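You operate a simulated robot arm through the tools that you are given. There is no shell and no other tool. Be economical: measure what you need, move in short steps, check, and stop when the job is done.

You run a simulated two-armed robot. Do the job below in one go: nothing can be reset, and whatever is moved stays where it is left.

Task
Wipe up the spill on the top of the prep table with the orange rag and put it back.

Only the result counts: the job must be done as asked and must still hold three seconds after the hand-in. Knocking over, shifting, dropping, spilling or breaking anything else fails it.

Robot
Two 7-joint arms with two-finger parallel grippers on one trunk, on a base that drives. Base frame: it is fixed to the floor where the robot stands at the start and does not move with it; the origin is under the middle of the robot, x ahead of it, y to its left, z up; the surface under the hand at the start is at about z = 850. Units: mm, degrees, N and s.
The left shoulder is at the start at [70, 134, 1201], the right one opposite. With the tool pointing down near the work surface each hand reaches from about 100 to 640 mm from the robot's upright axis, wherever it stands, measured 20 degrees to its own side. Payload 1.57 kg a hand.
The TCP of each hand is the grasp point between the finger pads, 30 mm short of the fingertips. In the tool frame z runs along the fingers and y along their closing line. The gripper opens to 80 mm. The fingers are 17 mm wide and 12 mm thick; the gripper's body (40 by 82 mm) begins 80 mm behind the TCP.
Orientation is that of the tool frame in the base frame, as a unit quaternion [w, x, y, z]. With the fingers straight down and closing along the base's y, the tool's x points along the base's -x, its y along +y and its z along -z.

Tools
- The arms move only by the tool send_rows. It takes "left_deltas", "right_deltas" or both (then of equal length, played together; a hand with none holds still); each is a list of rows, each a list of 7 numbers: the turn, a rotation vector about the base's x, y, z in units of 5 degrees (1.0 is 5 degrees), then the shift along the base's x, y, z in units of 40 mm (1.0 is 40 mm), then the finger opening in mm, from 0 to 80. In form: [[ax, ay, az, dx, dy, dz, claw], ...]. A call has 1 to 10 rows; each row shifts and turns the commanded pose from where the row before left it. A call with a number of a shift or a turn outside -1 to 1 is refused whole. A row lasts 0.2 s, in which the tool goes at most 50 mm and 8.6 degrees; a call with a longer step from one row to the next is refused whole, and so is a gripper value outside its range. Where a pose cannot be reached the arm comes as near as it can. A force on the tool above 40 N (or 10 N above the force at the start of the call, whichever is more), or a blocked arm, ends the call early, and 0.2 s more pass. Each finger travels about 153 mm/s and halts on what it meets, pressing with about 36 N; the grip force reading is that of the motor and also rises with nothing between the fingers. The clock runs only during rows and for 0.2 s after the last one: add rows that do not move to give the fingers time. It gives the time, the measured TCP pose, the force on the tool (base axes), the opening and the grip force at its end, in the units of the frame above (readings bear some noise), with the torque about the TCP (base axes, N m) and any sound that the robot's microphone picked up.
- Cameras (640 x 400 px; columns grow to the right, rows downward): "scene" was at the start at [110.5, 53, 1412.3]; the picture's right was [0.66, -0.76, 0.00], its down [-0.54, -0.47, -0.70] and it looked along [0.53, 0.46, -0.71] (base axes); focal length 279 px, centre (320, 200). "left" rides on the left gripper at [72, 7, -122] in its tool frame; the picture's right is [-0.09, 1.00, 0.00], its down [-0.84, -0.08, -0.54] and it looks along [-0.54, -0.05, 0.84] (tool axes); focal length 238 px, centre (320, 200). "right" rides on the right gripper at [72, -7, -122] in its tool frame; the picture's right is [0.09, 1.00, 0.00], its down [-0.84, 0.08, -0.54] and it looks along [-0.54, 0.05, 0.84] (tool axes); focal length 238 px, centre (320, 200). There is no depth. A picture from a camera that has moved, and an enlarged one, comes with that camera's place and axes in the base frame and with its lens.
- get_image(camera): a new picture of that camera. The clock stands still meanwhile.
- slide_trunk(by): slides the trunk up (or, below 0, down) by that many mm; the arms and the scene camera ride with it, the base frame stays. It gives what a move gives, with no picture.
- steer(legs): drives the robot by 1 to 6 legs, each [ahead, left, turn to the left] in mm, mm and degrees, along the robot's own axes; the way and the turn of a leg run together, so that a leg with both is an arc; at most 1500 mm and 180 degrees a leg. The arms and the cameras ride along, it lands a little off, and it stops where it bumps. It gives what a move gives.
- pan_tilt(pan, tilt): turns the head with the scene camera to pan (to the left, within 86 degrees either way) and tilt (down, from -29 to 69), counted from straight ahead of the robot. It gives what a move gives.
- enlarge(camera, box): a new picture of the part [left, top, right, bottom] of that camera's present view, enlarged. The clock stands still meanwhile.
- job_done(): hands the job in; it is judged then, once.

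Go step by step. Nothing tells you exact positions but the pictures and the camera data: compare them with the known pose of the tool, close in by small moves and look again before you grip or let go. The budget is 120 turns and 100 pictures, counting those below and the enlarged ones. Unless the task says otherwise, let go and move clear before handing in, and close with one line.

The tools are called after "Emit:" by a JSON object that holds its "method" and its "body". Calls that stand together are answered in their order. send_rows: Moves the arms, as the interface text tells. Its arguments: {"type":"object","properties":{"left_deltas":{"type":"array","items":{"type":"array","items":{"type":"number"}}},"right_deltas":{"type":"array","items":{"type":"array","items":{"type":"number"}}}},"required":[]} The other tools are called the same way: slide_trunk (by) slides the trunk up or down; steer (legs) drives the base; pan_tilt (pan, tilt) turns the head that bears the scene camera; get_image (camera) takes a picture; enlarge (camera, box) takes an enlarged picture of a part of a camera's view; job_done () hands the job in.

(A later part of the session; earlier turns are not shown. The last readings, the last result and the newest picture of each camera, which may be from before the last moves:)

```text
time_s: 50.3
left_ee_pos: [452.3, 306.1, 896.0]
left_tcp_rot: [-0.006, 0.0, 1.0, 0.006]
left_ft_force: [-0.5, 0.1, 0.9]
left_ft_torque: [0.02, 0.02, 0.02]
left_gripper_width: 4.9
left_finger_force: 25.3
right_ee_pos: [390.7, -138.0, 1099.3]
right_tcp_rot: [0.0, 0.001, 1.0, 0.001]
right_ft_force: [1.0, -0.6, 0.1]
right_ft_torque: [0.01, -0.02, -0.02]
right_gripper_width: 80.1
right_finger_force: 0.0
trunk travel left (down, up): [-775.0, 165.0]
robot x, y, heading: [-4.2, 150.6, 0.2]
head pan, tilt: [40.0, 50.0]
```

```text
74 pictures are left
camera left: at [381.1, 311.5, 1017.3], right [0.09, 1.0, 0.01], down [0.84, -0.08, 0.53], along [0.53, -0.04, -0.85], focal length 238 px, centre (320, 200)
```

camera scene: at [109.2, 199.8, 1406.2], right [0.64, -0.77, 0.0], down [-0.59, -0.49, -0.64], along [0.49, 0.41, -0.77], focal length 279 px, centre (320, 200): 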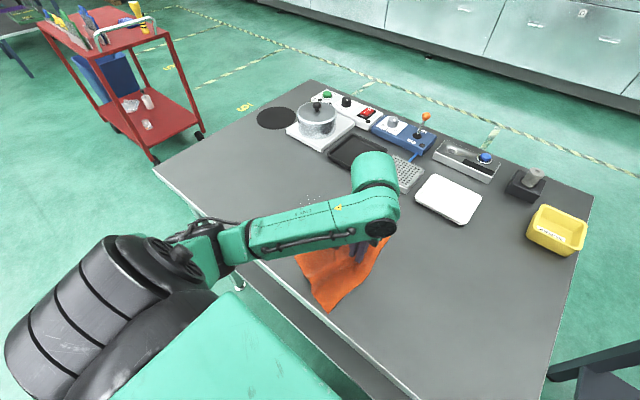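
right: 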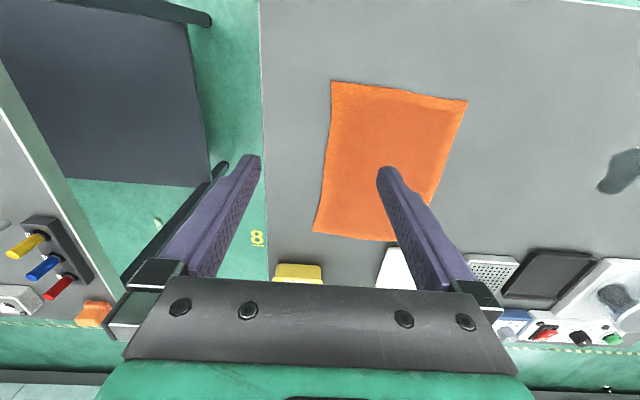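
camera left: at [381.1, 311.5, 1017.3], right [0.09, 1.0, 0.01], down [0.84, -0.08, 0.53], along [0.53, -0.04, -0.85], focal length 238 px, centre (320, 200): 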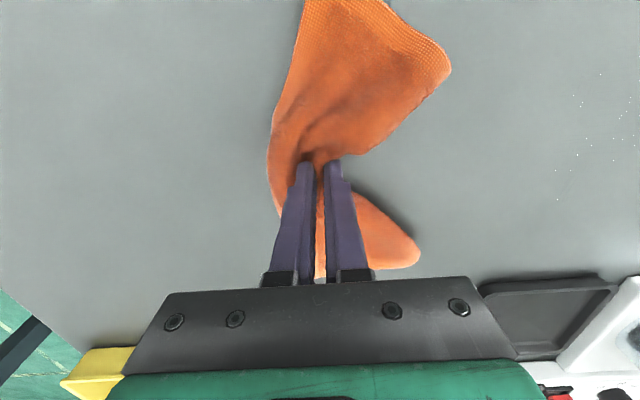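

A few specks still show. I'll take the rag aside toward its home so I can view the whole spot unobstructed.

Emit:
{"method": "send_rows", "body": {"left_deltas": [[0, 0, 0, -0.3, -0.9, 0, 0], [0, 0, 0, -0.3, -0.9, 0, 0], [0, 0, 0, 0, -0.9, 0, 0]]}}

Emit:
{"method": "enlarge", "body": {"camera": "scene", "box": [240, 130, 400, 230]}}

```text
time_s: 51.1
left_ee_pos: [428.9, 196.4, 896.3]
left_tcp_rot: [-0.006, -0.002, 1.0, 0.007]
left_ft_force: [-0.7, 0.5, -0.5]
left_ft_torque: [-0.01, 0.0, 0.0]
left_gripper_width: 5.0
left_finger_force: 25.3
right_ee_pos: [390.7, -138.2, 1099.0]
right_tcp_rot: [0.0, 0.0, 1.0, 0.001]
right_ft_force: [0.2, 0.4, -0.7]
right_ft_torque: [0.01, 0.0, 0.03]
right_gripper_width: 80.1
right_finger_force: 0.0
trunk travel left (down, up): [-775.0, 165.0]
robot x, y, heading: [0.3, 152.1, 0.0]
head pan, tilt: [40.0, 50.0]
```

```text
4.00 times, centred on (320, 180) of scene
camera zoom: at [109.4, 199.4, 1406.2], right [0.64, -0.77, 0.0], down [-0.59, -0.49, -0.64], along [0.49, 0.41, -0.77], focal length 1117 px, centre (320, 280)
```

zoom: 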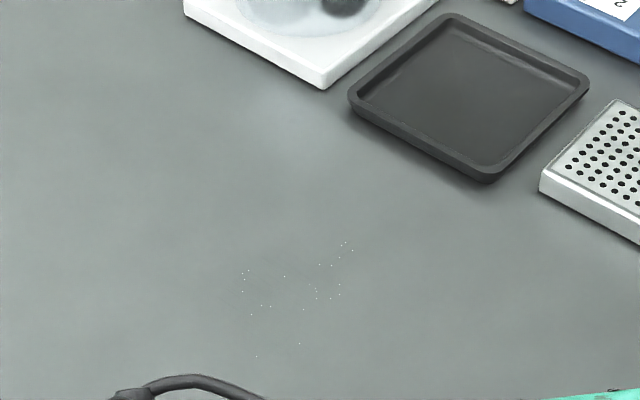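

Just scattered specks are left. One last pass, this time with strokes along x from y 470 to 545.

Emit:
{"method": "send_rows", "body": {"left_deltas": [[0, 0, 0, -0.2, 1, 0, 0], [0, 0, 0, -0.2, 1, 0, 0], [0, 0, 0, -0.3, 1, 0, 0], [0, 0, 0, -0.3, 1, 0, 0], [0, 0, 0, 0, 1, 0, 0], [0, 0, 0, 0, 1, 0, 0], [0, 0, 0, 0, 0.75, -0.33, 0], [0, 0, 0, 1, 0, 0, 0], [0, 0, 0, 1, 0, 0, 0], [0, 0, 0, 1, 0, 0, 0]]}}

Emit:
{"method": "send_rows", "body": {"left_deltas": [[0, 0, 0, 0, 0.3, 0, 0], [0, 0, 0, -1, 0, 0, 0], [0, 0, 0, -1, 0, 0, 0], [0, 0, 0, -1, 0, 0, 0], [0, 0, 0, 0, 0.3, 0, 0], [0, 0, 0, 1, 0, 0, 0], [0, 0, 0, 1, 0, 0, 0], [0, 0, 0, 1, 0, 0, 0], [0, 0, 0, 0, 0.3, 0, 0], [0, 0, 0, -1, 0, 0, 0]]}}

Emit:
{"method": "send_rows", "body": {"left_deltas": [[0, 0, 0, -1, 0, 0, 0], [0, 0, 0, -1, 0, 0, 0], [0, 0, 0, 0, 0.3, 0, 0], [0, 0, 0, 1, 0, 0, 0], [0, 0, 0, 1, 0, 0, 0], [0, 0, 0, 1, 0, 0, 0], [0, 0, 0, 0, 0.3, 0, 0], [0, 0, 0, -1, 0, 0, 0], [0, 0, 0, -1, 0, 0, 0], [0, 0, 0, -1, 0, 0, 0]]}}

Emit:
{"method": "send_rows", "body": {"left_deltas": [[0, 0, 0, 0, 0.4, 0, 0], [0, 0, 0, 1, 0, 0, 0], [0, 0, 0, 1, 0, 0, 0], [0, 0, 0, -0.6, -0.3, 0.3, 0], [0, 0, 0, 0, -1, 0, 0], [0, 0, 0, 0, -1, 0, 0], [0, 0, 0, 0, -1, 0, 0], [0, 0, 0, 0, -1, 0, 0], [0, 0, 0, 0, -1, 0, 0], [0, 0, 0, 0, -1, 0, 0]]}}

```text
time_s: 53.3
left_ee_pos: [510.9, 469.4, 885.7]
left_tcp_rot: [-0.005, 0.0, 1.0, 0.007]
left_ft_force: [-1.3, -0.8, 6.7]
left_ft_torque: [-0.09, 0.1, 0.0]
left_gripper_width: 5.0
left_finger_force: 25.0
right_ee_pos: [391.6, -138.4, 1097.8]
right_tcp_rot: [0.0, 0.0, 1.0, 0.001]
right_ft_force: [0.4, -0.1, -0.3]
right_ft_torque: [0.01, 0.01, -0.03]
right_gripper_width: 79.9
right_finger_force: 0.1
trunk travel left (down, up): [-775.0, 165.0]
robot x, y, heading: [-0.6, 154.6, -0.0]
head pan, tilt: [40.0, 50.0]
```

```text
time_s: 55.5
left_ee_pos: [463.6, 504.7, 884.0]
left_tcp_rot: [-0.004, 0.0, 1.0, 0.006]
left_ft_force: [5.2, 0.0, 16.5]
left_ft_torque: [-0.14, -0.17, 0.06]
left_gripper_width: 5.0
left_finger_force: 25.3
right_ee_pos: [387.3, -139.4, 1099.0]
right_tcp_rot: [0.001, 0.001, 1.0, 0.001]
right_ft_force: [0.1, 0.2, -0.1]
right_ft_torque: [-0.03, -0.01, 0.0]
right_gripper_width: 80.3
right_finger_force: 0.1
trunk travel left (down, up): [-775.0, 165.0]
robot x, y, heading: [0.5, 153.4, -0.1]
head pan, tilt: [40.0, 50.0]
```

```text
time_s: 57.7
left_ee_pos: [383.2, 525.5, 885.4]
left_tcp_rot: [-0.002, 0.001, 1.0, 0.007]
left_ft_force: [5.0, 0.3, 13.6]
left_ft_torque: [-0.09, -0.16, 0.03]
left_gripper_width: 4.8
left_finger_force: 25.3
right_ee_pos: [387.7, -139.4, 1098.9]
right_tcp_rot: [0.001, 0.0, 1.0, 0.001]
right_ft_force: [0.1, 0.6, 0.3]
right_ft_torque: [0.03, -0.04, 0.01]
right_gripper_width: 80.0
right_finger_force: 0.1
trunk travel left (down, up): [-775.0, 165.0]
robot x, y, heading: [-0.5, 150.4, -0.2]
head pan, tilt: [40.0, 50.0]
```

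```text
time_s: 59.9
left_ee_pos: [443.8, 291.5, 891.4]
left_tcp_rot: [-0.005, -0.001, 1.0, 0.007]
left_ft_force: [-0.3, 1.1, 0.3]
left_ft_torque: [0.03, 0.0, 0.01]
left_gripper_width: 4.7
left_finger_force: 25.3
right_ee_pos: [391.5, -137.9, 1100.6]
right_tcp_rot: [0.0, 0.0, 1.0, 0.0]
right_ft_force: [0.2, 0.8, 0.5]
right_ft_torque: [0.0, 0.02, 0.01]
right_gripper_width: 80.0
right_finger_force: 0.0
trunk travel left (down, up): [-775.0, 165.0]
robot x, y, heading: [-1.0, 151.9, 0.2]
head pan, tilt: [40.0, 50.0]
```

Moving the rag clear toward home, then inspecting the spot and the rag.

Emit:
{"method": "send_rows", "body": {"left_deltas": [[0, 0, 0, 0, -0.9, 0.2, 0], [0, 0, 0, 0, -0.9, 0.2, 0], [0, 0, 0, 0, -0.9, 0.2, 0]]}}

Emit:
{"method": "enlarge", "body": {"camera": "scene", "box": [240, 130, 400, 230]}}

Emit:
{"method": "get_image", "body": {"camera": "scene"}}

Emit:
{"method": "get_image", "body": {"camera": "left"}}

```text
time_s: 60.7
left_ee_pos: [443.7, 183.8, 917.5]
left_tcp_rot: [-0.006, -0.001, 1.0, 0.006]
left_ft_force: [0.1, -0.3, -0.5]
left_ft_torque: [-0.03, -0.02, 0.01]
left_gripper_width: 4.6
left_finger_force: 25.3
right_ee_pos: [390.8, -138.1, 1098.4]
right_tcp_rot: [0.0, 0.0, 1.0, 0.001]
right_ft_force: [0.0, 0.4, -0.2]
right_ft_torque: [0.02, -0.03, -0.04]
right_gripper_width: 79.8
right_finger_force: 0.2
trunk travel left (down, up): [-775.0, 165.0]
robot x, y, heading: [-2.5, 153.0, -0.0]
head pan, tilt: [40.0, 50.0]
```

```text
4.00 times, centred on (320, 180) of scene
camera zoom: at [109.0, 199.5, 1406.3], right [0.64, -0.77, 0.0], down [-0.59, -0.49, -0.64], along [0.49, 0.41, -0.77], focal length 1117 px, centre (320, 280)
```

zoom: 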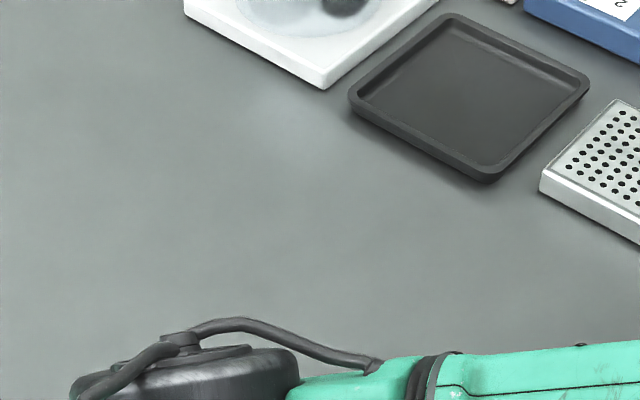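

```text
71 pictures are left
camera scene: at [109.0, 199.5, 1406.3], right [0.64, -0.77, 0.0], down [-0.59, -0.49, -0.64], along [0.49, 0.41, -0.77], focal length 279 px, centre (320, 200)
```

scene: 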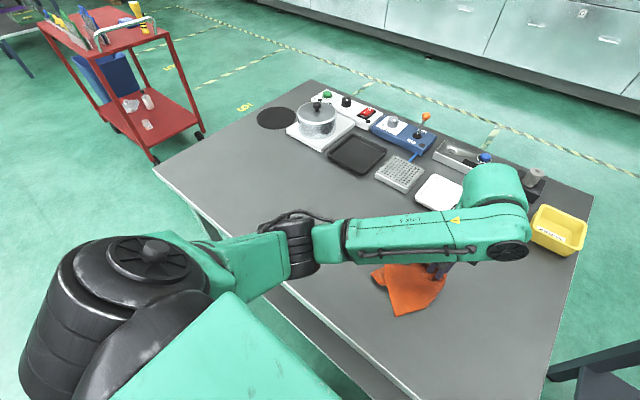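

```text
70 pictures are left
camera left: at [372.7, 189.8, 1039.1], right [0.09, 1.0, 0.01], down [0.84, -0.08, 0.53], along [0.53, -0.04, -0.85], focal length 238 px, centre (320, 200)
```

left: 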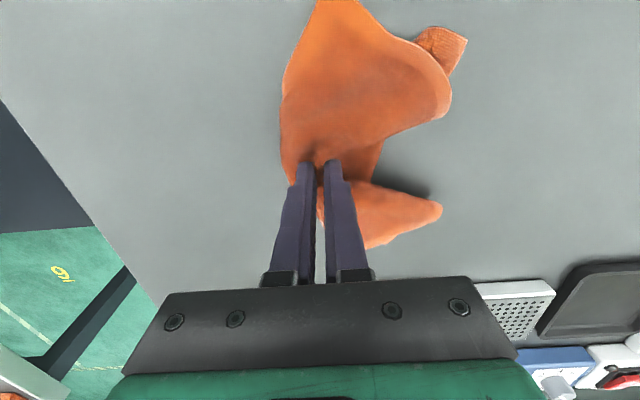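

The table is clean where the spill was. Now I lift the rag so it hangs free, centre it over its home at (475, 132), and lower it.

Emit:
{"method": "send_rows", "body": {"left_deltas": [[0, 0, 0, 0, 0, 0.8, 0], [0, 0, 0, 0, 0, 0.9, 0], [0, 0, 0, 0, 0, 0.9, 0], [0, 0, 0, 0.3, -0.4, 0.9, 0], [0, 0, 0, 0.3, -0.4, 0, 0], [0, 0, 0, 0.2, -0.5, 0, 0], [0, 0, 0, 0, 0, 0, 0], [0, 0, 0, 0, 0, 0, 0]]}}

Emit:
{"method": "pan_tilt", "body": {"pan": 0, "tilt": 50}}

Emit:
{"method": "get_image", "body": {"camera": "scene"}}

Emit:
{"method": "get_image", "body": {"camera": "left"}}

Emit:
{"method": "get_image", "body": {"camera": "right"}}

```text
time_s: 62.5
left_ee_pos: [474.9, 133.4, 1058.4]
left_tcp_rot: [-0.006, -0.001, 1.0, 0.006]
left_ft_force: [0.1, 0.9, -0.5]
left_ft_torque: [-0.03, -0.04, -0.04]
left_gripper_width: 4.9
left_finger_force: 25.2
right_ee_pos: [390.8, -136.8, 1099.2]
right_tcp_rot: [0.001, 0.0, 1.0, 0.0]
right_ft_force: [0.2, 0.6, 0.6]
right_ft_torque: [0.02, 0.02, 0.03]
right_gripper_width: 79.8
right_finger_force: 0.1
trunk travel left (down, up): [-775.0, 165.0]
robot x, y, heading: [1.7, 153.6, -0.0]
head pan, tilt: [40.0, 50.0]
```

```text
time_s: 63.5
left_ee_pos: [474.5, 134.1, 1057.7]
left_tcp_rot: [-0.006, 0.0, 1.0, 0.005]
left_ft_force: [-0.3, -0.2, -0.5]
left_ft_torque: [-0.05, 0.0, 0.02]
left_gripper_width: 4.9
left_finger_force: 25.1
right_ee_pos: [390.7, -137.4, 1099.7]
right_tcp_rot: [0.0, 0.0, 1.0, 0.0]
right_ft_force: [-0.5, -0.8, -0.5]
right_ft_torque: [0.0, 0.01, 0.0]
right_gripper_width: 80.2
right_finger_force: 0.0
trunk travel left (down, up): [-775.0, 165.0]
robot x, y, heading: [2.7, 151.9, -0.0]
head pan, tilt: [0.0, 50.0]
```

```text
69 pictures are left
camera scene: at [127.0, 151.2, 1406.2], right [0.0, -1.0, 0.0], down [-0.77, 0.0, -0.64], along [0.64, 0.0, -0.77], focal length 279 px, centre (320, 200)
```

scene: 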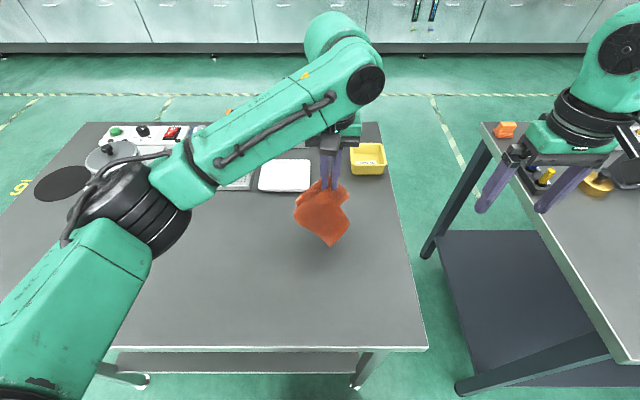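

```text
68 pictures are left
camera left: at [404.0, 140.4, 1180.2], right [0.09, 1.0, 0.01], down [0.84, -0.08, 0.53], along [0.53, -0.04, -0.85], focal length 238 px, centre (320, 200)
```

left: 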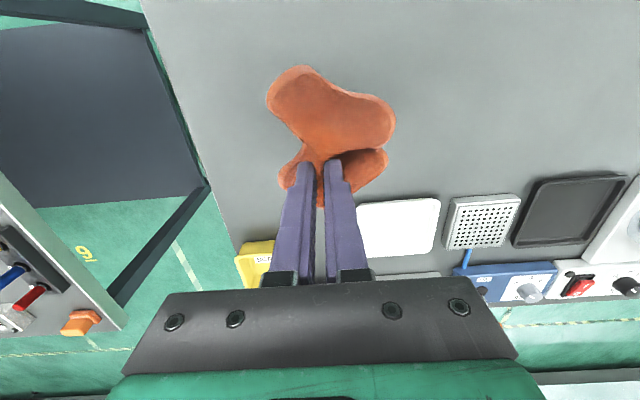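

```text
67 pictures are left
camera right: at [318.6, -144.9, 1221.7], right [-0.09, 1.0, 0.0], down [0.84, 0.08, 0.54], along [0.54, 0.05, -0.84], focal length 238 px, centre (320, 200)
```

right: 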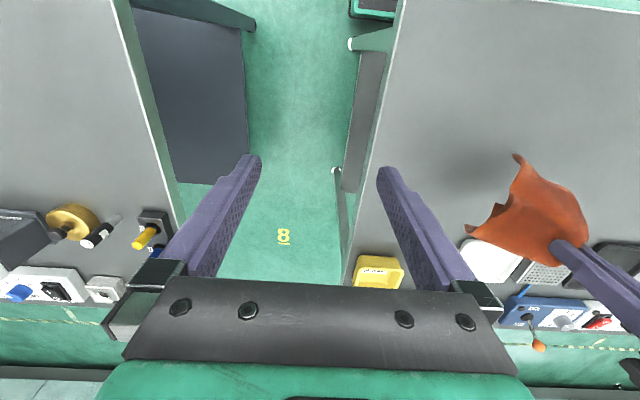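

The rag hangs freely over its home. I'll lower it slowly.

Emit:
{"method": "send_rows", "body": {"left_deltas": [[0, 0, 0, 0, 0, -0.6, 0], [0, 0, 0, 0, 0, -0.6, 0], [0, 0, 0, 0, 0, -0.6, 0], [0, 0, 0, 0, 0, -0.6, 0], [0, 0, 0, 0, 0, -0.5, 0], [0, 0, 0, 0, 0, -0.5, 0], [0, 0, 0, 0, 0, -0.4, 0], [0, 0, 0, 0, 0, -0.3, 0], [0, 0, 0, 0, 0, 0, 0]]}}

Emit:
{"method": "get_image", "body": {"camera": "left"}}

Emit:
{"method": "get_image", "body": {"camera": "scene"}}

```text
time_s: 65.5
left_ee_pos: [475.6, 133.7, 895.2]
left_tcp_rot: [-0.004, -0.001, 1.0, 0.005]
left_ft_force: [1.0, 0.2, 4.2]
left_ft_torque: [0.01, 0.01, 0.0]
left_gripper_width: 4.9
left_finger_force: 25.1
right_ee_pos: [390.2, -137.1, 1099.3]
right_tcp_rot: [0.0, -0.001, 1.0, 0.0]
right_ft_force: [0.2, -0.1, 0.2]
right_ft_torque: [-0.01, 0.02, -0.02]
right_gripper_width: 80.0
right_finger_force: 0.2
trunk travel left (down, up): [-775.0, 165.0]
robot x, y, heading: [0.1, 150.6, 0.0]
head pan, tilt: [0.0, 50.0]
```

```text
66 pictures are left
camera left: at [403.6, 139.0, 1017.0], right [0.09, 1.0, 0.01], down [0.84, -0.08, 0.53], along [0.53, -0.04, -0.85], focal length 238 px, centre (320, 200)
```

left: 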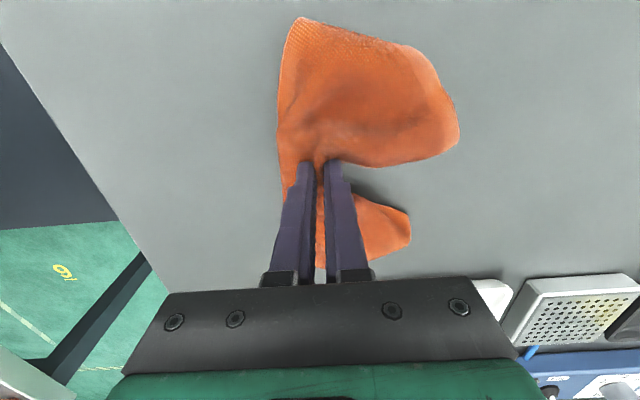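

```text
65 pictures are left
camera scene: at [126.4, 151.2, 1406.3], right [0.0, -1.0, 0.0], down [-0.77, 0.0, -0.64], along [0.64, 0.0, -0.77], focal length 279 px, centre (320, 200)
```

scene: 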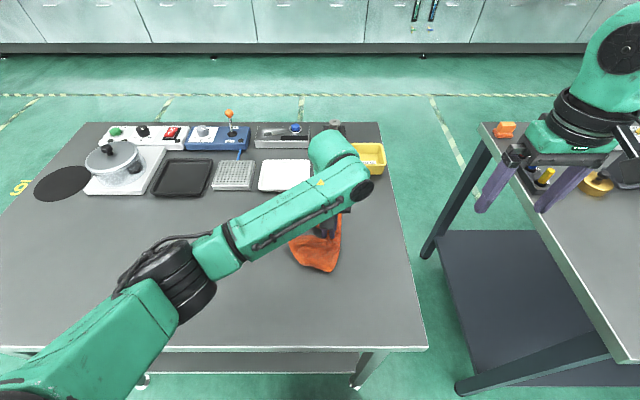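

The rag is down but folded over. I'll release gently, rise and look.

Emit:
{"method": "send_rows", "body": {"left_deltas": [[0, 0, 0, 0, 0, -0.1, 0], [0, 0, 0, 0, 0, 0, 20], [0, 0, 0, 0, 0, 0, 30], [0, 0, 0, 0, 0, 0.5, 30], [0, 0, 0, 0, 0, 1, 40], [0, 0, 0, 0, 0, 1, 60], [0, 0, 0, 0, 0, 1, 80], [0, 0, 0, 0, 0.6, 1, 80], [0, 0, 0, 0, 0.6, 0, 80]]}}

Emit:
{"method": "get_image", "body": {"camera": "left"}}

Emit:
{"method": "get_image", "body": {"camera": "scene"}}

```text
time_s: 67.5
left_ee_pos: [476.1, 182.8, 1071.6]
left_tcp_rot: [-0.006, 0.0, 1.0, 0.005]
left_ft_force: [0.5, -0.7, 0.4]
left_ft_torque: [-0.01, 0.0, 0.0]
left_gripper_width: 80.0
left_finger_force: 0.1
right_ee_pos: [390.3, -135.7, 1099.0]
right_tcp_rot: [0.0, 0.0, 1.0, 0.001]
right_ft_force: [-0.1, 0.1, -0.9]
right_ft_torque: [-0.01, 0.0, -0.03]
right_gripper_width: 79.9
right_finger_force: 0.1
trunk travel left (down, up): [-775.0, 165.0]
robot x, y, heading: [-0.5, 150.4, 0.1]
head pan, tilt: [0.0, 50.0]
```

```text
64 pictures are left
camera left: at [405.3, 189.4, 1193.6], right [0.09, 1.0, 0.01], down [0.84, -0.08, 0.53], along [0.53, -0.04, -0.85], focal length 238 px, centre (320, 200)
```

left: 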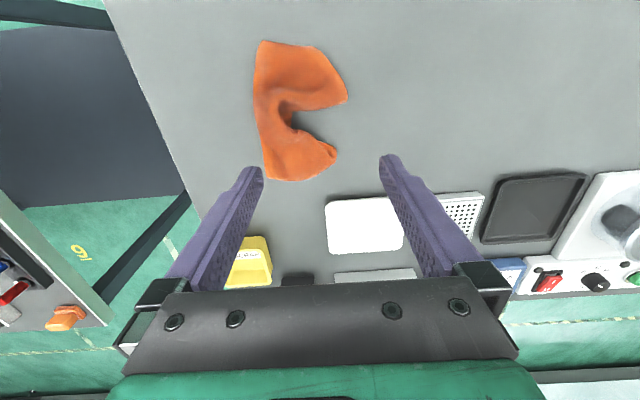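

```text
63 pictures are left
camera scene: at [127.2, 152.8, 1406.2], right [0.0, -1.0, 0.0], down [-0.77, 0.0, -0.64], along [0.64, 0.0, -0.77], focal length 279 px, centre (320, 200)
```

scene: 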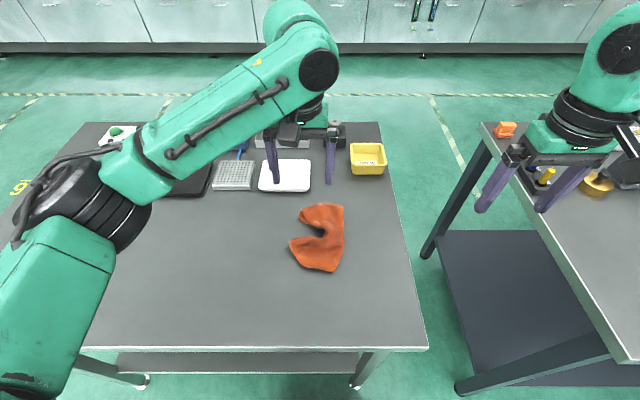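

The rag lies within its old outline but folded. Let me look closely to see whether a simple unfold is possible.

Emit:
{"method": "enlarge", "body": {"camera": "left", "box": [220, 20, 380, 200]}}

Emit:
{"method": "enlarge", "body": {"camera": "scene", "box": [270, 190, 370, 280]}}

Emit:
{"method": "get_image", "body": {"camera": "right"}}

```text
2.22 times, centred on (300, 110) of left
camera zoom: at [405.3, 189.4, 1193.6], right [0.09, 1.0, 0.01], down [0.84, -0.08, 0.53], along [0.53, -0.04, -0.85], focal length 530 px, centre (364, 400)
```

zoom: 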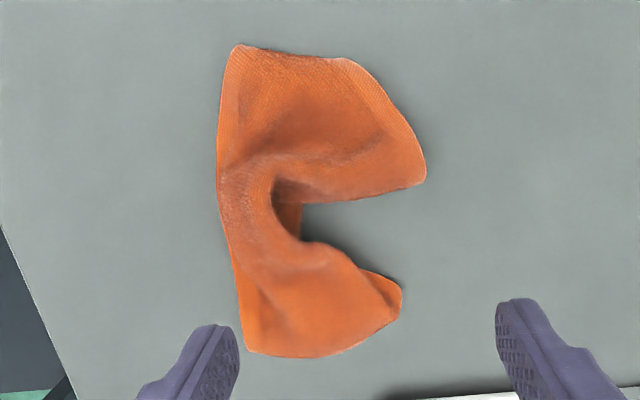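

```text
4.44 times, centred on (320, 235) of scene
camera zoom: at [127.2, 152.8, 1406.2], right [0.0, -1.0, 0.0], down [-0.77, 0.0, -0.64], along [0.64, 0.0, -0.77], focal length 1241 px, centre (320, 44)
```

zoom: 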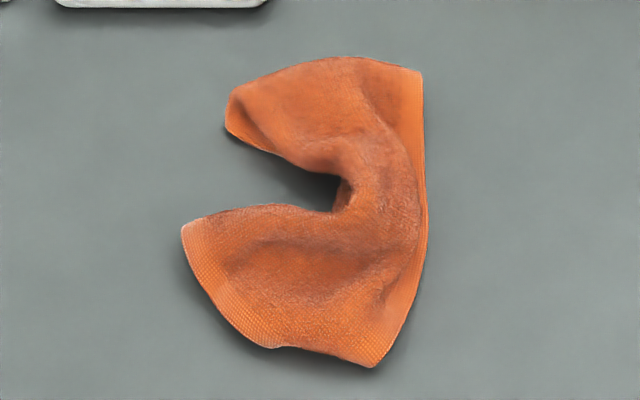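

```text
60 pictures are left
camera right: at [318.8, -143.5, 1222.0], right [-0.09, 1.0, 0.0], down [0.84, 0.08, 0.54], along [0.54, 0.05, -0.84], focal length 238 px, centre (320, 200)
```

right: 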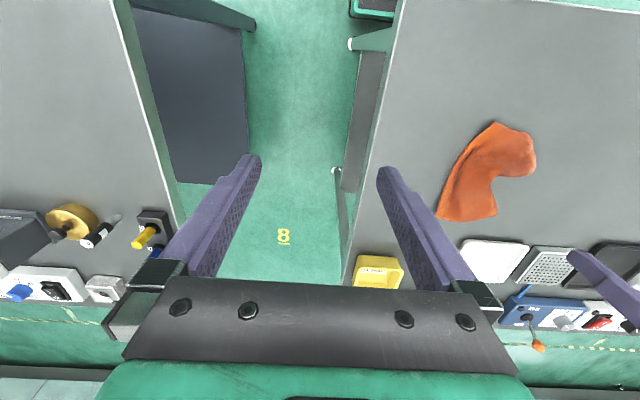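

The right-hand edge is a true hem and the left side is bunched, so I can restore the shape by pulling the corners out. I'll start with the far-right corner at about (567, 95), pulling it toward (592, 38).

Emit:
{"method": "send_rows", "body": {"left_deltas": [[0, 0, 0, 0.5, -0.5, -0.7, 50], [0, 0, 0, 0.5, -0.5, -0.7, 50], [0, 0, 0, 0.5, -0.5, -0.8, 50], [0, 0, 0, 0.4, -0.4, -0.8, 50], [0, 0, 0, 0, 0, -0.8, 50], [0, 0, 0, 0, 0, -0.6, 50], [0, 0, 0, 0, 0, 0, 50]]}}

Emit:
{"method": "get_image", "body": {"camera": "left"}}

```text
time_s: 69.2
left_ee_pos: [548.2, 106.4, 893.1]
left_tcp_rot: [-0.004, -0.002, 1.0, 0.006]
left_ft_force: [0.3, -0.1, -0.8]
left_ft_torque: [0.01, 0.02, 0.02]
left_gripper_width: 50.1
left_finger_force: 0.0
left hand out of reach, approached as far as the arm can: row 6
right_ee_pos: [391.2, -137.9, 1099.4]
right_tcp_rot: [0.0, 0.0, 1.0, 0.001]
right_ft_force: [-0.6, 0.7, -0.8]
right_ft_torque: [0.02, 0.0, -0.04]
right_gripper_width: 79.9
right_finger_force: 0.0
trunk travel left (down, up): [-775.0, 165.0]
robot x, y, heading: [1.0, 151.5, -0.0]
head pan, tilt: [0.0, 50.0]
```

```text
59 pictures are left
camera left: at [478.1, 112.8, 1015.4], right [0.09, 1.0, 0.01], down [0.84, -0.08, 0.53], along [0.53, -0.04, -0.85], focal length 238 px, centre (320, 200)
```

left: 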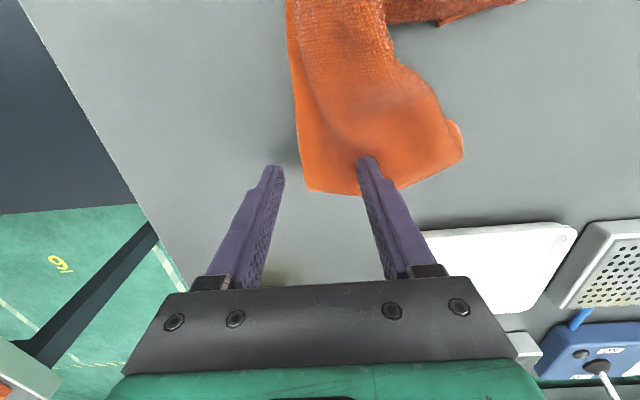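

That corner is at the edge of the left arm's reach. I'll back the left hand away and use the right hand for the right-side corners.

Emit:
{"method": "send_rows", "body": {"left_deltas": [[0, 0, 0, 0, 0, 0.9, 50], [0, 0, 0, 0, 0, 1, 50], [0, 0, 0, -0.4, 0.8, 1, 80], [0, 0, 0, -0.4, 1, 0.5, 80], [0, 0, 0, -0.4, 1, 0, 80], [0, 0, 0, -0.4, 1, 0, 80], [0, 0, 0, -0.4, 1, 0, 80], [0, 0, 0, -0.4, 1, 0, 80]]}}

Emit:
{"method": "send_rows", "body": {"right_deltas": [[0, 0, 0, 0.5, 0.8, 0, 50], [0, 0, 0, 0.5, 0.8, 0, 50], [0, 0, 0, 0.5, 0.8, -0.4, 50], [0, 0, 0, 0.5, 0.8, -0.6, 50], [0, 0, 0, 0.5, 0.8, -0.8, 50], [0, 0, 0, 0.5, 0.8, -0.8, 50], [0, 0, 0, 0.6, 0.8, -0.8, 50], [0, 0, 0, 0.6, 0.5, -0.9, 50]]}}

Emit:
{"method": "get_image", "body": {"camera": "right"}}

```text
refused: row 3 steps farther than a row can; nothing moved
```

```text
refused: row 7 steps farther than a row can; nothing moved
```

```text
58 pictures are left
camera right: at [318.6, -145.2, 1221.7], right [-0.09, 1.0, 0.0], down [0.84, 0.08, 0.54], along [0.54, 0.05, -0.84], focal length 238 px, centre (320, 200)
```

right: 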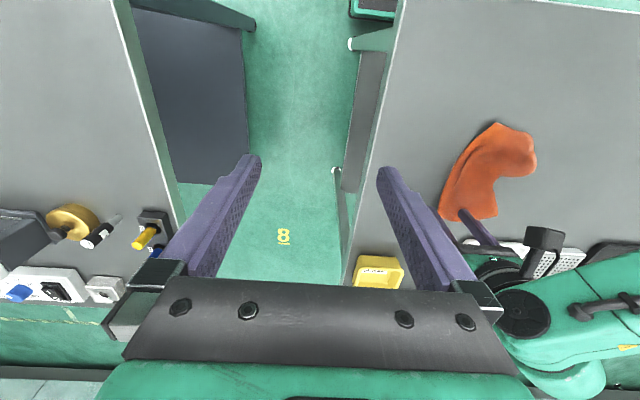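

Both calls were refused because a step was too large. I'll retry, left hand first.

Emit:
{"method": "send_rows", "body": {"left_deltas": [[0, 0, 0, 0, 0, 0.9, 50], [0, 0, 0, 0, 0, 1, 50], [0, 0, 0, -0.3, 0.6, 0.9, 80], [0, 0, 0, -0.4, 0.9, 0.5, 80], [0, 0, 0, -0.4, 1, 0, 80], [0, 0, 0, -0.4, 1, 0, 80], [0, 0, 0, -0.4, 1, 0, 80], [0, 0, 0, -0.4, 1, 0, 80]]}}

Emit:
{"method": "send_rows", "body": {"right_deltas": [[0, 0, 0, 0.5, 0.8, 0, 50], [0, 0, 0, 0.5, 0.8, 0, 50], [0, 0, 0, 0.5, 0.8, -0.4, 50], [0, 0, 0, 0.5, 0.8, -0.6, 50], [0, 0, 0, 0.5, 0.7, -0.8, 50], [0, 0, 0, 0.5, 0.7, -0.8, 50], [0, 0, 0, 0.5, 0.7, -0.8, 50], [0, 0, 0, 0.6, 0.7, -0.8, 50]]}}

Emit:
{"method": "get_image", "body": {"camera": "right"}}

```text
time_s: 71.0
left_ee_pos: [473.1, 294.7, 1009.7]
left_tcp_rot: [-0.007, -0.001, 1.0, 0.004]
left_ft_force: [-0.9, -0.1, -1.3]
left_ft_torque: [-0.04, -0.01, 0.0]
left_gripper_width: 79.7
left_finger_force: 0.2
left hand out of reach, approached as far as the arm can: row 4
right_ee_pos: [390.1, -135.0, 1098.7]
right_tcp_rot: [0.0, 0.0, 1.0, 0.0]
right_ft_force: [-0.3, -0.8, 0.8]
right_ft_torque: [-0.07, -0.01, 0.0]
right_gripper_width: 80.0
right_finger_force: 0.1
trunk travel left (down, up): [-775.0, 165.0]
robot x, y, heading: [0.8, 150.8, 0.1]
head pan, tilt: [0.0, 50.0]
```

```text
time_s: 72.8
left_ee_pos: [475.0, 292.0, 1008.9]
left_tcp_rot: [-0.006, -0.001, 1.0, 0.005]
left_ft_force: [-0.2, 0.4, -0.2]
left_ft_torque: [-0.01, 0.0, 0.01]
left_gripper_width: 79.9
left_finger_force: 0.0
right_ee_pos: [553.6, 105.6, 928.9]
right_tcp_rot: [0.001, 0.0, 1.0, -0.001]
right_ft_force: [-0.4, -0.2, -0.2]
right_ft_torque: [-0.03, 0.03, -0.04]
right_gripper_width: 50.0
right_finger_force: 0.0
trunk travel left (down, up): [-775.0, 165.0]
robot x, y, heading: [-0.7, 151.5, 0.0]
head pan, tilt: [0.0, 50.0]
```

```text
57 pictures are left
camera right: at [481.7, 98.2, 1051.7], right [-0.09, 1.0, 0.0], down [0.84, 0.08, 0.54], along [0.54, 0.05, -0.84], focal length 238 px, centre (320, 200)
```

right: 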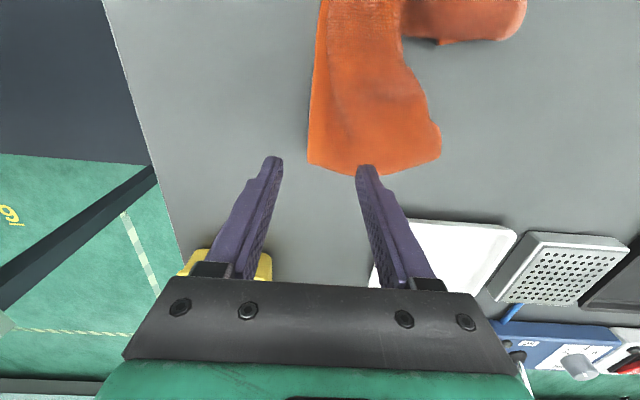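

The right hand is positioned with the corner between its fingers. I'll descend and pinch.

Emit:
{"method": "send_rows", "body": {"right_deltas": [[0, 0, 0, 0.1, -0.05, -0.7, 50], [0, 0, 0, 0, 0, -0.4, 50], [0, 0, 0, 0, 0, -0.05, 50], [0, 0, 0, 0, 0, 0, 30], [0, 0, 0, 0, 0, 0, 10], [0, 0, 0, 0, 0, 0, 0], [0, 0, 0, 0, 0, 0, 0]]}}

Emit:
{"method": "get_image", "body": {"camera": "right"}}

```text
time_s: 74.3
left_ee_pos: [471.6, 292.6, 1010.0]
left_tcp_rot: [-0.005, -0.001, 1.0, 0.005]
left_ft_force: [0.1, -0.5, 0.9]
left_ft_torque: [0.0, 0.03, -0.01]
left_gripper_width: 80.2
left_finger_force: 0.2
right_ee_pos: [555.9, 101.3, 885.5]
right_tcp_rot: [0.0, 0.0, 1.0, 0.0]
right_ft_force: [0.2, 2.6, 10.7]
right_ft_torque: [0.21, 0.01, -0.03]
right_gripper_width: 5.1
right_finger_force: 25.5
trunk travel left (down, up): [-775.0, 165.0]
robot x, y, heading: [-2.1, 149.7, 0.2]
head pan, tilt: [0.0, 50.0]
```

```text
56 pictures are left
camera right: at [483.7, 94.3, 1008.6], right [-0.09, 1.0, 0.0], down [0.84, 0.08, 0.54], along [0.54, 0.05, -0.84], focal length 238 px, centre (320, 200)
```

right: 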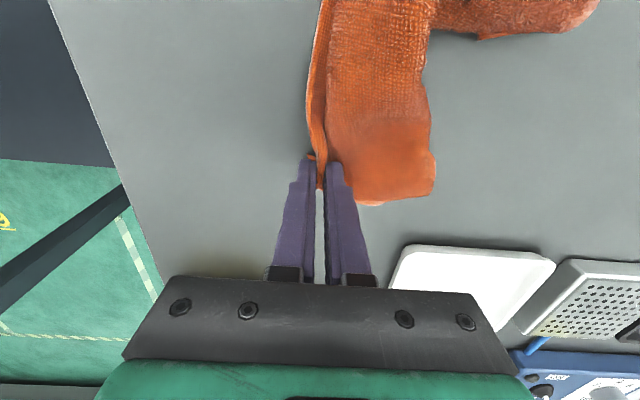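

The corner is gripped (5.1 mm). I'll pull it toward (582, 45).

Emit:
{"method": "send_rows", "body": {"right_deltas": [[0, 0, 0, 0, 0, 0.2, 0], [0, 0, 0, 0.2, -0.5, 0.1, 0], [0, 0, 0, 0.2, -0.5, 0, 0], [0, 0, 0, 0.2, -0.5, 0, 0], [0, 0, 0, 0, 0, -0.2, 0], [0, 0, 0, 0, 0, 0, 0]]}}

Emit:
{"method": "get_image", "body": {"camera": "right"}}

Emit:
{"method": "get_image", "body": {"camera": "scene"}}

```text
time_s: 75.8
left_ee_pos: [474.9, 290.6, 1010.1]
left_tcp_rot: [-0.006, -0.001, 1.0, 0.005]
left_ft_force: [0.6, 0.7, 0.1]
left_ft_torque: [0.0, 0.01, -0.02]
left_gripper_width: 80.0
left_finger_force: 0.2
right_ee_pos: [583.1, 40.8, 888.4]
right_tcp_rot: [0.0, 0.0, 1.0, -0.001]
right_ft_force: [0.0, -0.3, 1.4]
right_ft_torque: [0.0, -0.05, -0.03]
right_gripper_width: 4.6
right_finger_force: 24.9
trunk travel left (down, up): [-775.0, 165.0]
robot x, y, heading: [1.1, 149.4, -0.2]
head pan, tilt: [0.0, 50.0]
```

```text
55 pictures are left
camera right: at [510.4, 33.4, 1010.7], right [-0.09, 1.0, 0.0], down [0.84, 0.08, 0.54], along [0.54, 0.05, -0.84], focal length 238 px, centre (320, 200)
```

right: 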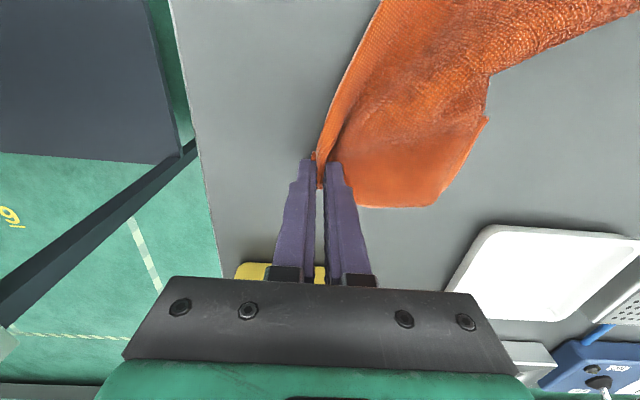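

```text
54 pictures are left
camera scene: at [126.8, 151.1, 1406.3], right [0.0, -1.0, 0.0], down [-0.77, 0.0, -0.64], along [0.64, 0.0, -0.77], focal length 279 px, centre (320, 200)
```

scene: 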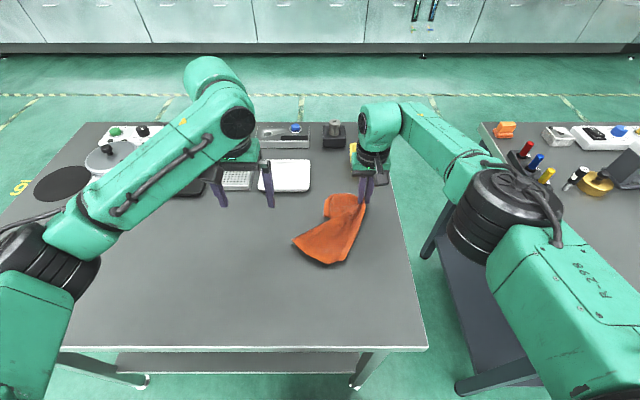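

That works well. The right hand stays as an anchor while the left hand takes the near-left corner at about (460, 215).

Emit:
{"method": "send_rows", "body": {"left_deltas": [[0, 0, 0, -0.2, -0.6, -0.6, 50], [0, 0, 0, -0.2, -0.6, -0.6, 50], [0, 0, 0, -0.1, -0.6, -0.6, 50], [0, 0, 0, 0, 0, -0.4, 50]]}}

Emit:
{"method": "get_image", "body": {"camera": "left"}}

```text
time_s: 76.8
left_ee_pos: [452.5, 218.1, 920.7]
left_tcp_rot: [-0.006, -0.001, 1.0, 0.005]
left_ft_force: [-0.5, 0.1, -0.2]
left_ft_torque: [0.01, 0.01, 0.02]
left_gripper_width: 49.9
left_finger_force: 0.1
right_ee_pos: [582.1, 41.9, 886.9]
right_tcp_rot: [0.0, 0.0, 1.0, 0.001]
right_ft_force: [0.2, -0.7, -0.1]
right_ft_torque: [-0.05, 0.0, 0.03]
right_gripper_width: 4.9
right_finger_force: 24.9
trunk travel left (down, up): [-775.0, 165.0]
robot x, y, heading: [0.5, 152.9, 0.2]
head pan, tilt: [0.0, 50.0]
```

```text
53 pictures are left
camera left: at [381.9, 224.3, 1042.8], right [0.09, 1.0, 0.01], down [0.84, -0.08, 0.53], along [0.53, -0.04, -0.85], focal length 238 px, centre (320, 200)
```

left: 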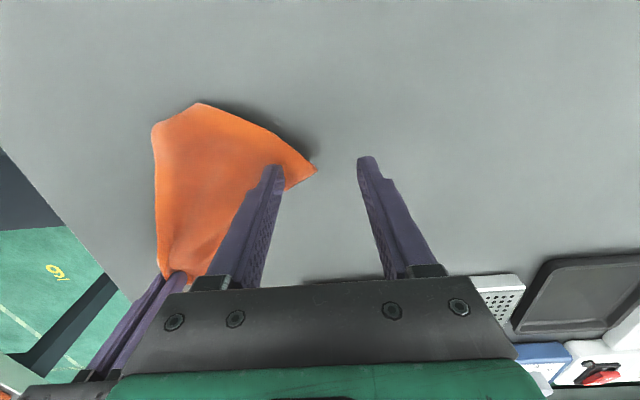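

Emit:
{"method": "send_rows", "body": {"left_deltas": [[0, 0, 0, 0.15, -0.35, -0.3, 50], [0, 0, 0, 0, 0, -0.6, 50], [0, 0, 0, 0, 0, 0, 30], [0, 0, 0, 0, 0, 0, 10], [0, 0, 0, 0, 0, 0, 0], [0, 0, 0, 0, 0, 0, 0]]}}

Emit:
{"method": "get_image", "body": {"camera": "left"}}

```text
time_s: 78.2
left_ee_pos: [458.2, 202.9, 886.8]
left_tcp_rot: [-0.005, -0.001, 1.0, 0.005]
left_ft_force: [1.6, -4.3, 11.0]
left_ft_torque: [-0.17, -0.08, 0.0]
left_gripper_width: 7.3
left_finger_force: 26.6
right_ee_pos: [581.2, 40.8, 889.5]
right_tcp_rot: [0.001, 0.0, 1.0, 0.002]
right_ft_force: [-0.8, 0.2, 0.6]
right_ft_torque: [0.0, 0.06, -0.04]
right_gripper_width: 4.7
right_finger_force: 25.3
trunk travel left (down, up): [-775.0, 165.0]
robot x, y, heading: [1.4, 147.3, -0.1]
head pan, tilt: [0.0, 50.0]
```

```text
52 pictures are left
camera left: at [387.6, 209.2, 1008.7], right [0.09, 1.0, 0.01], down [0.84, -0.08, 0.53], along [0.53, -0.04, -0.85], focal length 238 px, centre (320, 200)
```

left: 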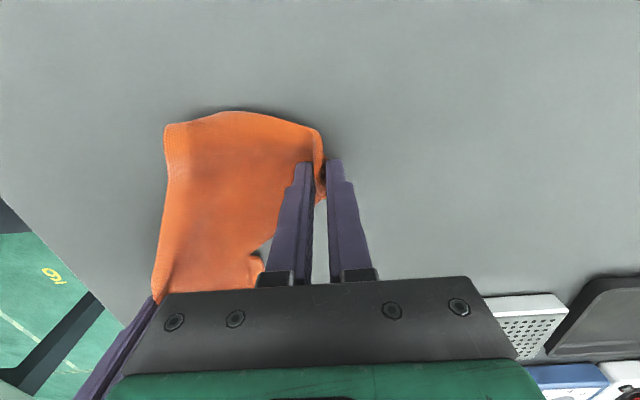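

Gripped. I'll pull it toward the near-left home corner (370, 215), keeping the right hand still.

Emit:
{"method": "send_rows", "body": {"left_deltas": [[0, 0, 0, 0, 0, 0.2, 0], [0, 0, 0, -0.5, 0.1, 0.1, 0], [0, 0, 0, -0.5, 0.1, 0, 0], [0, 0, 0, -0.5, 0.1, 0, 0], [0, 0, 0, -0.4, 0, 0, 0], [0, 0, 0, -0.2, 0, 0, 0], [0, 0, 0, 0, 0, 0, 0]]}}

Emit:
{"method": "get_image", "body": {"camera": "left"}}

Emit:
{"method": "enlarge", "body": {"camera": "scene", "box": [240, 170, 420, 290]}}

```text
time_s: 79.8
left_ee_pos: [375.3, 215.2, 898.4]
left_tcp_rot: [-0.003, -0.001, 1.0, 0.002]
left_ft_force: [21.3, -18.7, -0.9]
left_ft_torque: [-0.58, -0.71, -0.01]
left_gripper_width: 6.4
left_finger_force: 25.9
right_ee_pos: [582.3, 43.3, 887.9]
right_tcp_rot: [-0.001, 0.0, 1.0, 0.003]
right_ft_force: [-21.6, 18.9, 1.5]
right_ft_torque: [0.6, 0.68, -0.07]
right_gripper_width: 5.4
right_finger_force: 25.9
trunk travel left (down, up): [-775.0, 165.0]
robot x, y, heading: [1.5, 150.2, -0.2]
head pan, tilt: [0.0, 50.0]
```

```text
51 pictures are left
camera left: at [304.5, 221.9, 1019.6], right [0.09, 1.0, 0.0], down [0.84, -0.08, 0.54], along [0.53, -0.04, -0.84], focal length 238 px, centre (320, 200)
```

left: 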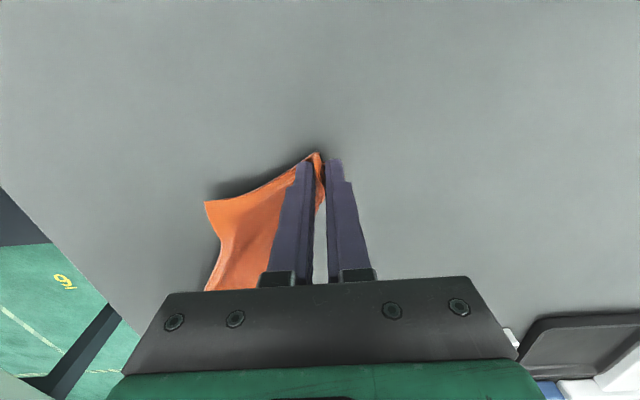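

```text
3.33 times, centred on (330, 230) of scene
camera zoom: at [126.8, 151.2, 1406.3], right [0.0, -1.0, 0.0], down [-0.77, 0.0, -0.64], along [0.64, 0.0, -0.77], focal length 931 px, centre (287, 100)
```

zoom: 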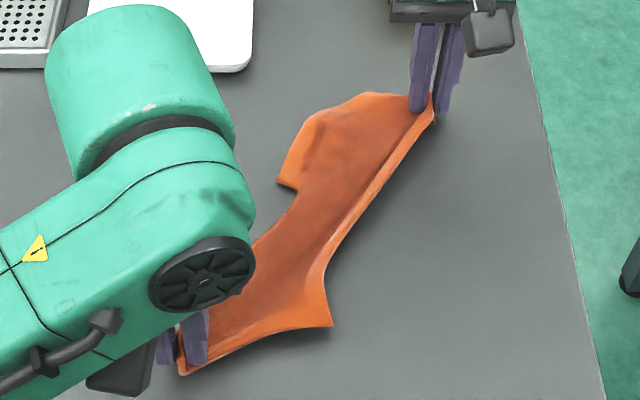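

The diagonal is taut and in place. I'll ease the tension, lower both hands and release.

Emit:
{"method": "send_rows", "body": {"left_deltas": [[0, 0, 0, 0.1, -0.08, -0.15, 0], [0, 0, 0, 0.1, -0.08, -0.15, 0], [0, 0, 0, 0, 0, 0, 0], [0, 0, 0, 0, 0, 0, 20], [0, 0, 0, 0, 0, 0, 30], [0, 0, 0, -0.1, 0.1, 0.5, 30], [0, 0, 0, -0.2, 0.4, 0.8, 40], [0, 0, 0, -0.2, 0.7, 0.8, 60], [0, 0, 0, -0.2, 0.8, 0.8, 80], [0, 0, 0, -0.2, 0.8, 0.8, 80]], "right_deltas": [[0, 0, 0, 0, 0, 0, 0], [0, 0, 0, 0, 0, -0.05, 0], [0, 0, 0, 0, 0, 0, 0], [0, 0, 0, 0, 0, 0, 20], [0, 0, 0, 0, 0, 0, 30], [0, 0, 0, 0, 0, 0.5, 30], [0, 0, 0, 0, -0.1, 0.8, 40], [0, 0, 0, -0.1, -0.2, 0.8, 60], [0, 0, 0, -0.3, -0.4, 0.7, 80], [0, 0, 0, -0.5, -0.6, 0, 80]]}}

Emit:
{"method": "get_image", "body": {"camera": "right"}}

Emit:
{"method": "enlarge", "body": {"camera": "scene", "box": [240, 170, 420, 290]}}

```text
time_s: 82.0
left_ee_pos: [343.5, 321.5, 1035.1]
left_tcp_rot: [-0.005, -0.001, 1.0, 0.007]
left_ft_force: [-0.6, -1.4, 1.0]
left_ft_torque: [0.0, 0.0, -0.01]
left_gripper_width: 80.0
left_finger_force: 0.1
right_ee_pos: [544.1, -12.6, 1000.4]
right_tcp_rot: [0.0, 0.0, 1.0, 0.0]
right_ft_force: [0.2, -0.8, 0.9]
right_ft_torque: [0.01, -0.01, -0.01]
right_gripper_width: 80.2
right_finger_force: 0.0
trunk travel left (down, up): [-775.0, 165.0]
robot x, y, heading: [-1.6, 151.7, 0.2]
head pan, tilt: [0.0, 50.0]
```

```text
49 pictures are left
camera right: at [473.6, -20.4, 1123.4], right [-0.09, 1.0, 0.0], down [0.84, 0.08, 0.54], along [0.54, 0.05, -0.84], focal length 238 px, centre (320, 200)
```

right: 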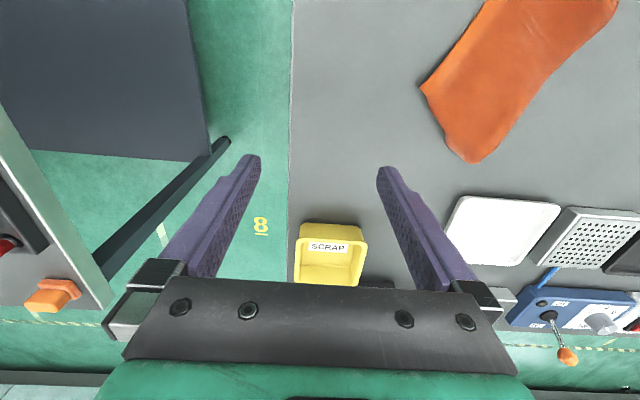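

```text
3.33 times, centred on (330, 230) of scene
camera zoom: at [124.7, 150.0, 1406.4], right [0.0, -1.0, 0.0], down [-0.77, 0.0, -0.64], along [0.64, 0.0, -0.77], focal length 931 px, centre (287, 100)
```

zoom: 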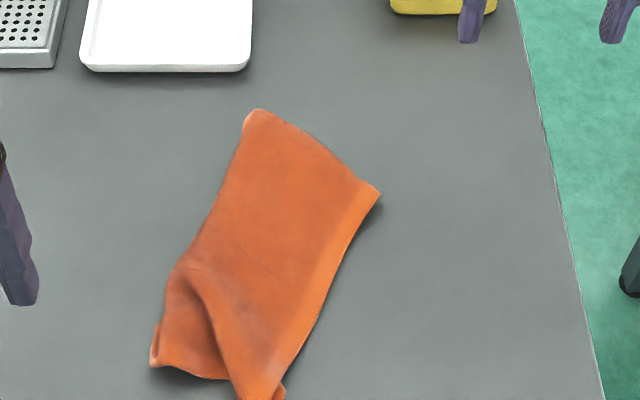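

The rag sprang back some but opened up. Let me look at the whole of it.

Emit:
{"method": "enlarge", "body": {"camera": "scene", "box": [260, 190, 380, 310]}}

Emit:
{"method": "get_image", "body": {"camera": "left"}}

```text
3.33 times, centred on (320, 250) of scene
camera zoom: at [124.7, 150.0, 1406.4], right [0.0, -1.0, 0.0], down [-0.77, 0.0, -0.64], along [0.64, 0.0, -0.77], focal length 931 px, centre (320, 33)
```

zoom: 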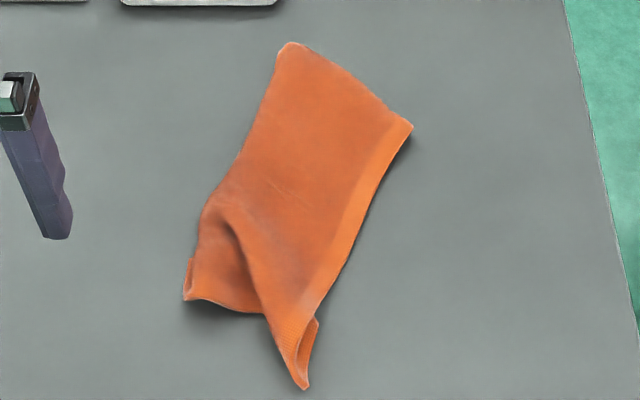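

```text
46 pictures are left
camera left: at [272.5, 327.6, 1155.9], right [0.09, 1.0, 0.01], down [0.84, -0.08, 0.53], along [0.53, -0.04, -0.85], focal length 238 px, centre (320, 200)
```

left: 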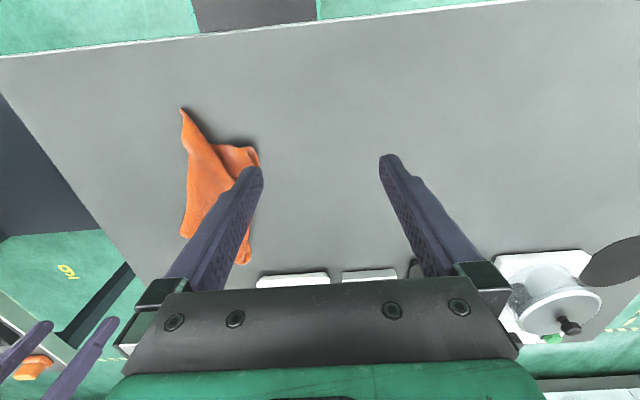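

I'll grab the near tip with the right hand at about (335, 156) and pull it to the near-right home corner.

Emit:
{"method": "send_rows", "body": {"right_deltas": [[0, 0, 0, -0.8, 0.6, 0, 50], [0, 0, 0, -0.8, 0.6, 0, 50], [0, 0, 0, -0.8, 0.6, 0, 50], [0, 0, 0, -0.8, 0.6, 0, 50], [0, 0, 0, -0.8, 0.6, 0, 50], [0, 0, 0, -0.8, 0.7, -0.4, 50], [0, 0, 0, -0.4, 0.5, -0.8, 50], [0, 0, 0, 0, 0, -0.8, 50]]}}

Emit:
{"method": "get_image", "body": {"camera": "right"}}

```text
time_s: 83.8
left_ee_pos: [346.1, 321.1, 1032.7]
left_tcp_rot: [-0.007, -0.001, 1.0, 0.005]
left_ft_force: [-0.3, 0.1, -0.4]
left_ft_torque: [0.01, -0.04, 0.02]
left_gripper_width: 80.4
left_finger_force: 0.0
right_ee_pos: [337.5, 154.1, 918.7]
right_tcp_rot: [0.0, 0.0, 1.0, 0.0]
right_ft_force: [0.2, -0.4, -0.1]
right_ft_torque: [0.0, 0.01, -0.01]
right_gripper_width: 50.2
right_finger_force: 0.1
trunk travel left (down, up): [-775.0, 165.0]
robot x, y, heading: [-3.0, 153.3, 0.1]
head pan, tilt: [0.0, 50.0]
```

```text
45 pictures are left
camera right: at [266.5, 147.4, 1041.3], right [-0.09, 1.0, 0.0], down [0.84, 0.08, 0.54], along [0.54, 0.05, -0.84], focal length 238 px, centre (320, 200)
```

right: 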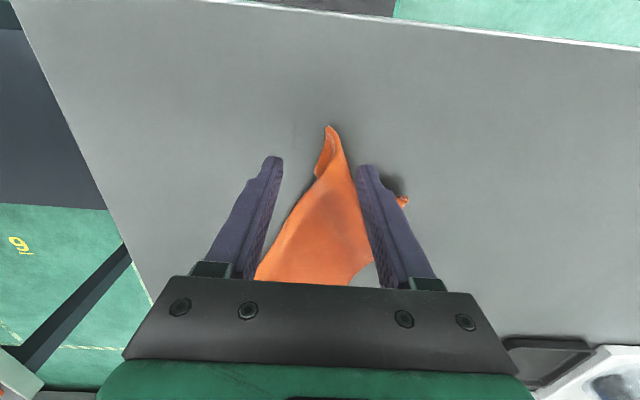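

The tip is between the fingers. Descend, pinch and pull right.

Emit:
{"method": "send_rows", "body": {"right_deltas": [[0, 0, 0, 0, 0.05, -0.7, 50], [0, 0, 0, 0, 0, -0.13, 30], [0, 0, 0, 0, 0, 0, 10], [0, 0, 0, 0, 0, 0, 0], [0, 0, 0, 0, 0, 0, 0], [0, 0, 0, 0.1, -0.3, 0.2, 0], [0, 0, 0, 0.1, -0.7, 0, 0], [0, 0, 0, 0.2, -0.7, 0, 0], [0, 0, 0, 0.2, -0.7, 0, 0], [0, 0, 0, 0, -0.1, 0, 0]]}}

Emit:
{"method": "enlarge", "body": {"camera": "scene", "box": [260, 190, 380, 310]}}

```text
time_s: 86.0
left_ee_pos: [345.4, 322.5, 1032.3]
left_tcp_rot: [-0.006, -0.001, 1.0, 0.005]
left_ft_force: [-0.6, 0.2, 0.3]
left_ft_torque: [0.01, -0.01, -0.02]
left_gripper_width: 80.2
left_finger_force: 0.0
right_ee_pos: [363.1, 58.5, 895.6]
right_tcp_rot: [0.001, 0.0, 1.0, 0.001]
right_ft_force: [0.9, -0.5, 0.9]
right_ft_torque: [-0.01, 0.0, -0.01]
right_gripper_width: 3.2
right_finger_force: 25.1
trunk travel left (down, up): [-775.0, 165.0]
robot x, y, heading: [3.3, 153.3, -0.2]
head pan, tilt: [0.0, 50.0]
```

```text
3.33 times, centred on (320, 250) of scene
camera zoom: at [127.0, 151.5, 1406.2], right [0.0, -1.0, 0.0], down [-0.77, 0.0, -0.64], along [0.64, 0.0, -0.77], focal length 931 px, centre (320, 33)
```

zoom: 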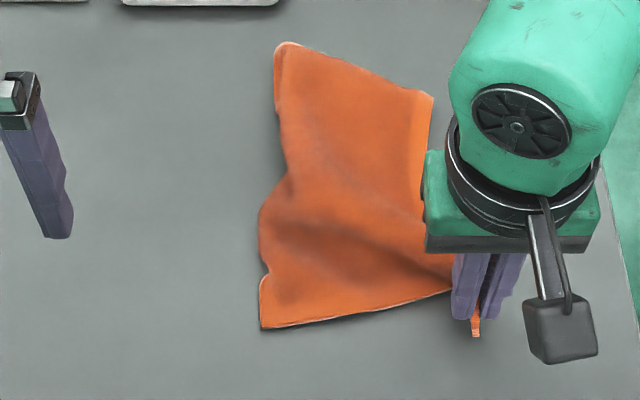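

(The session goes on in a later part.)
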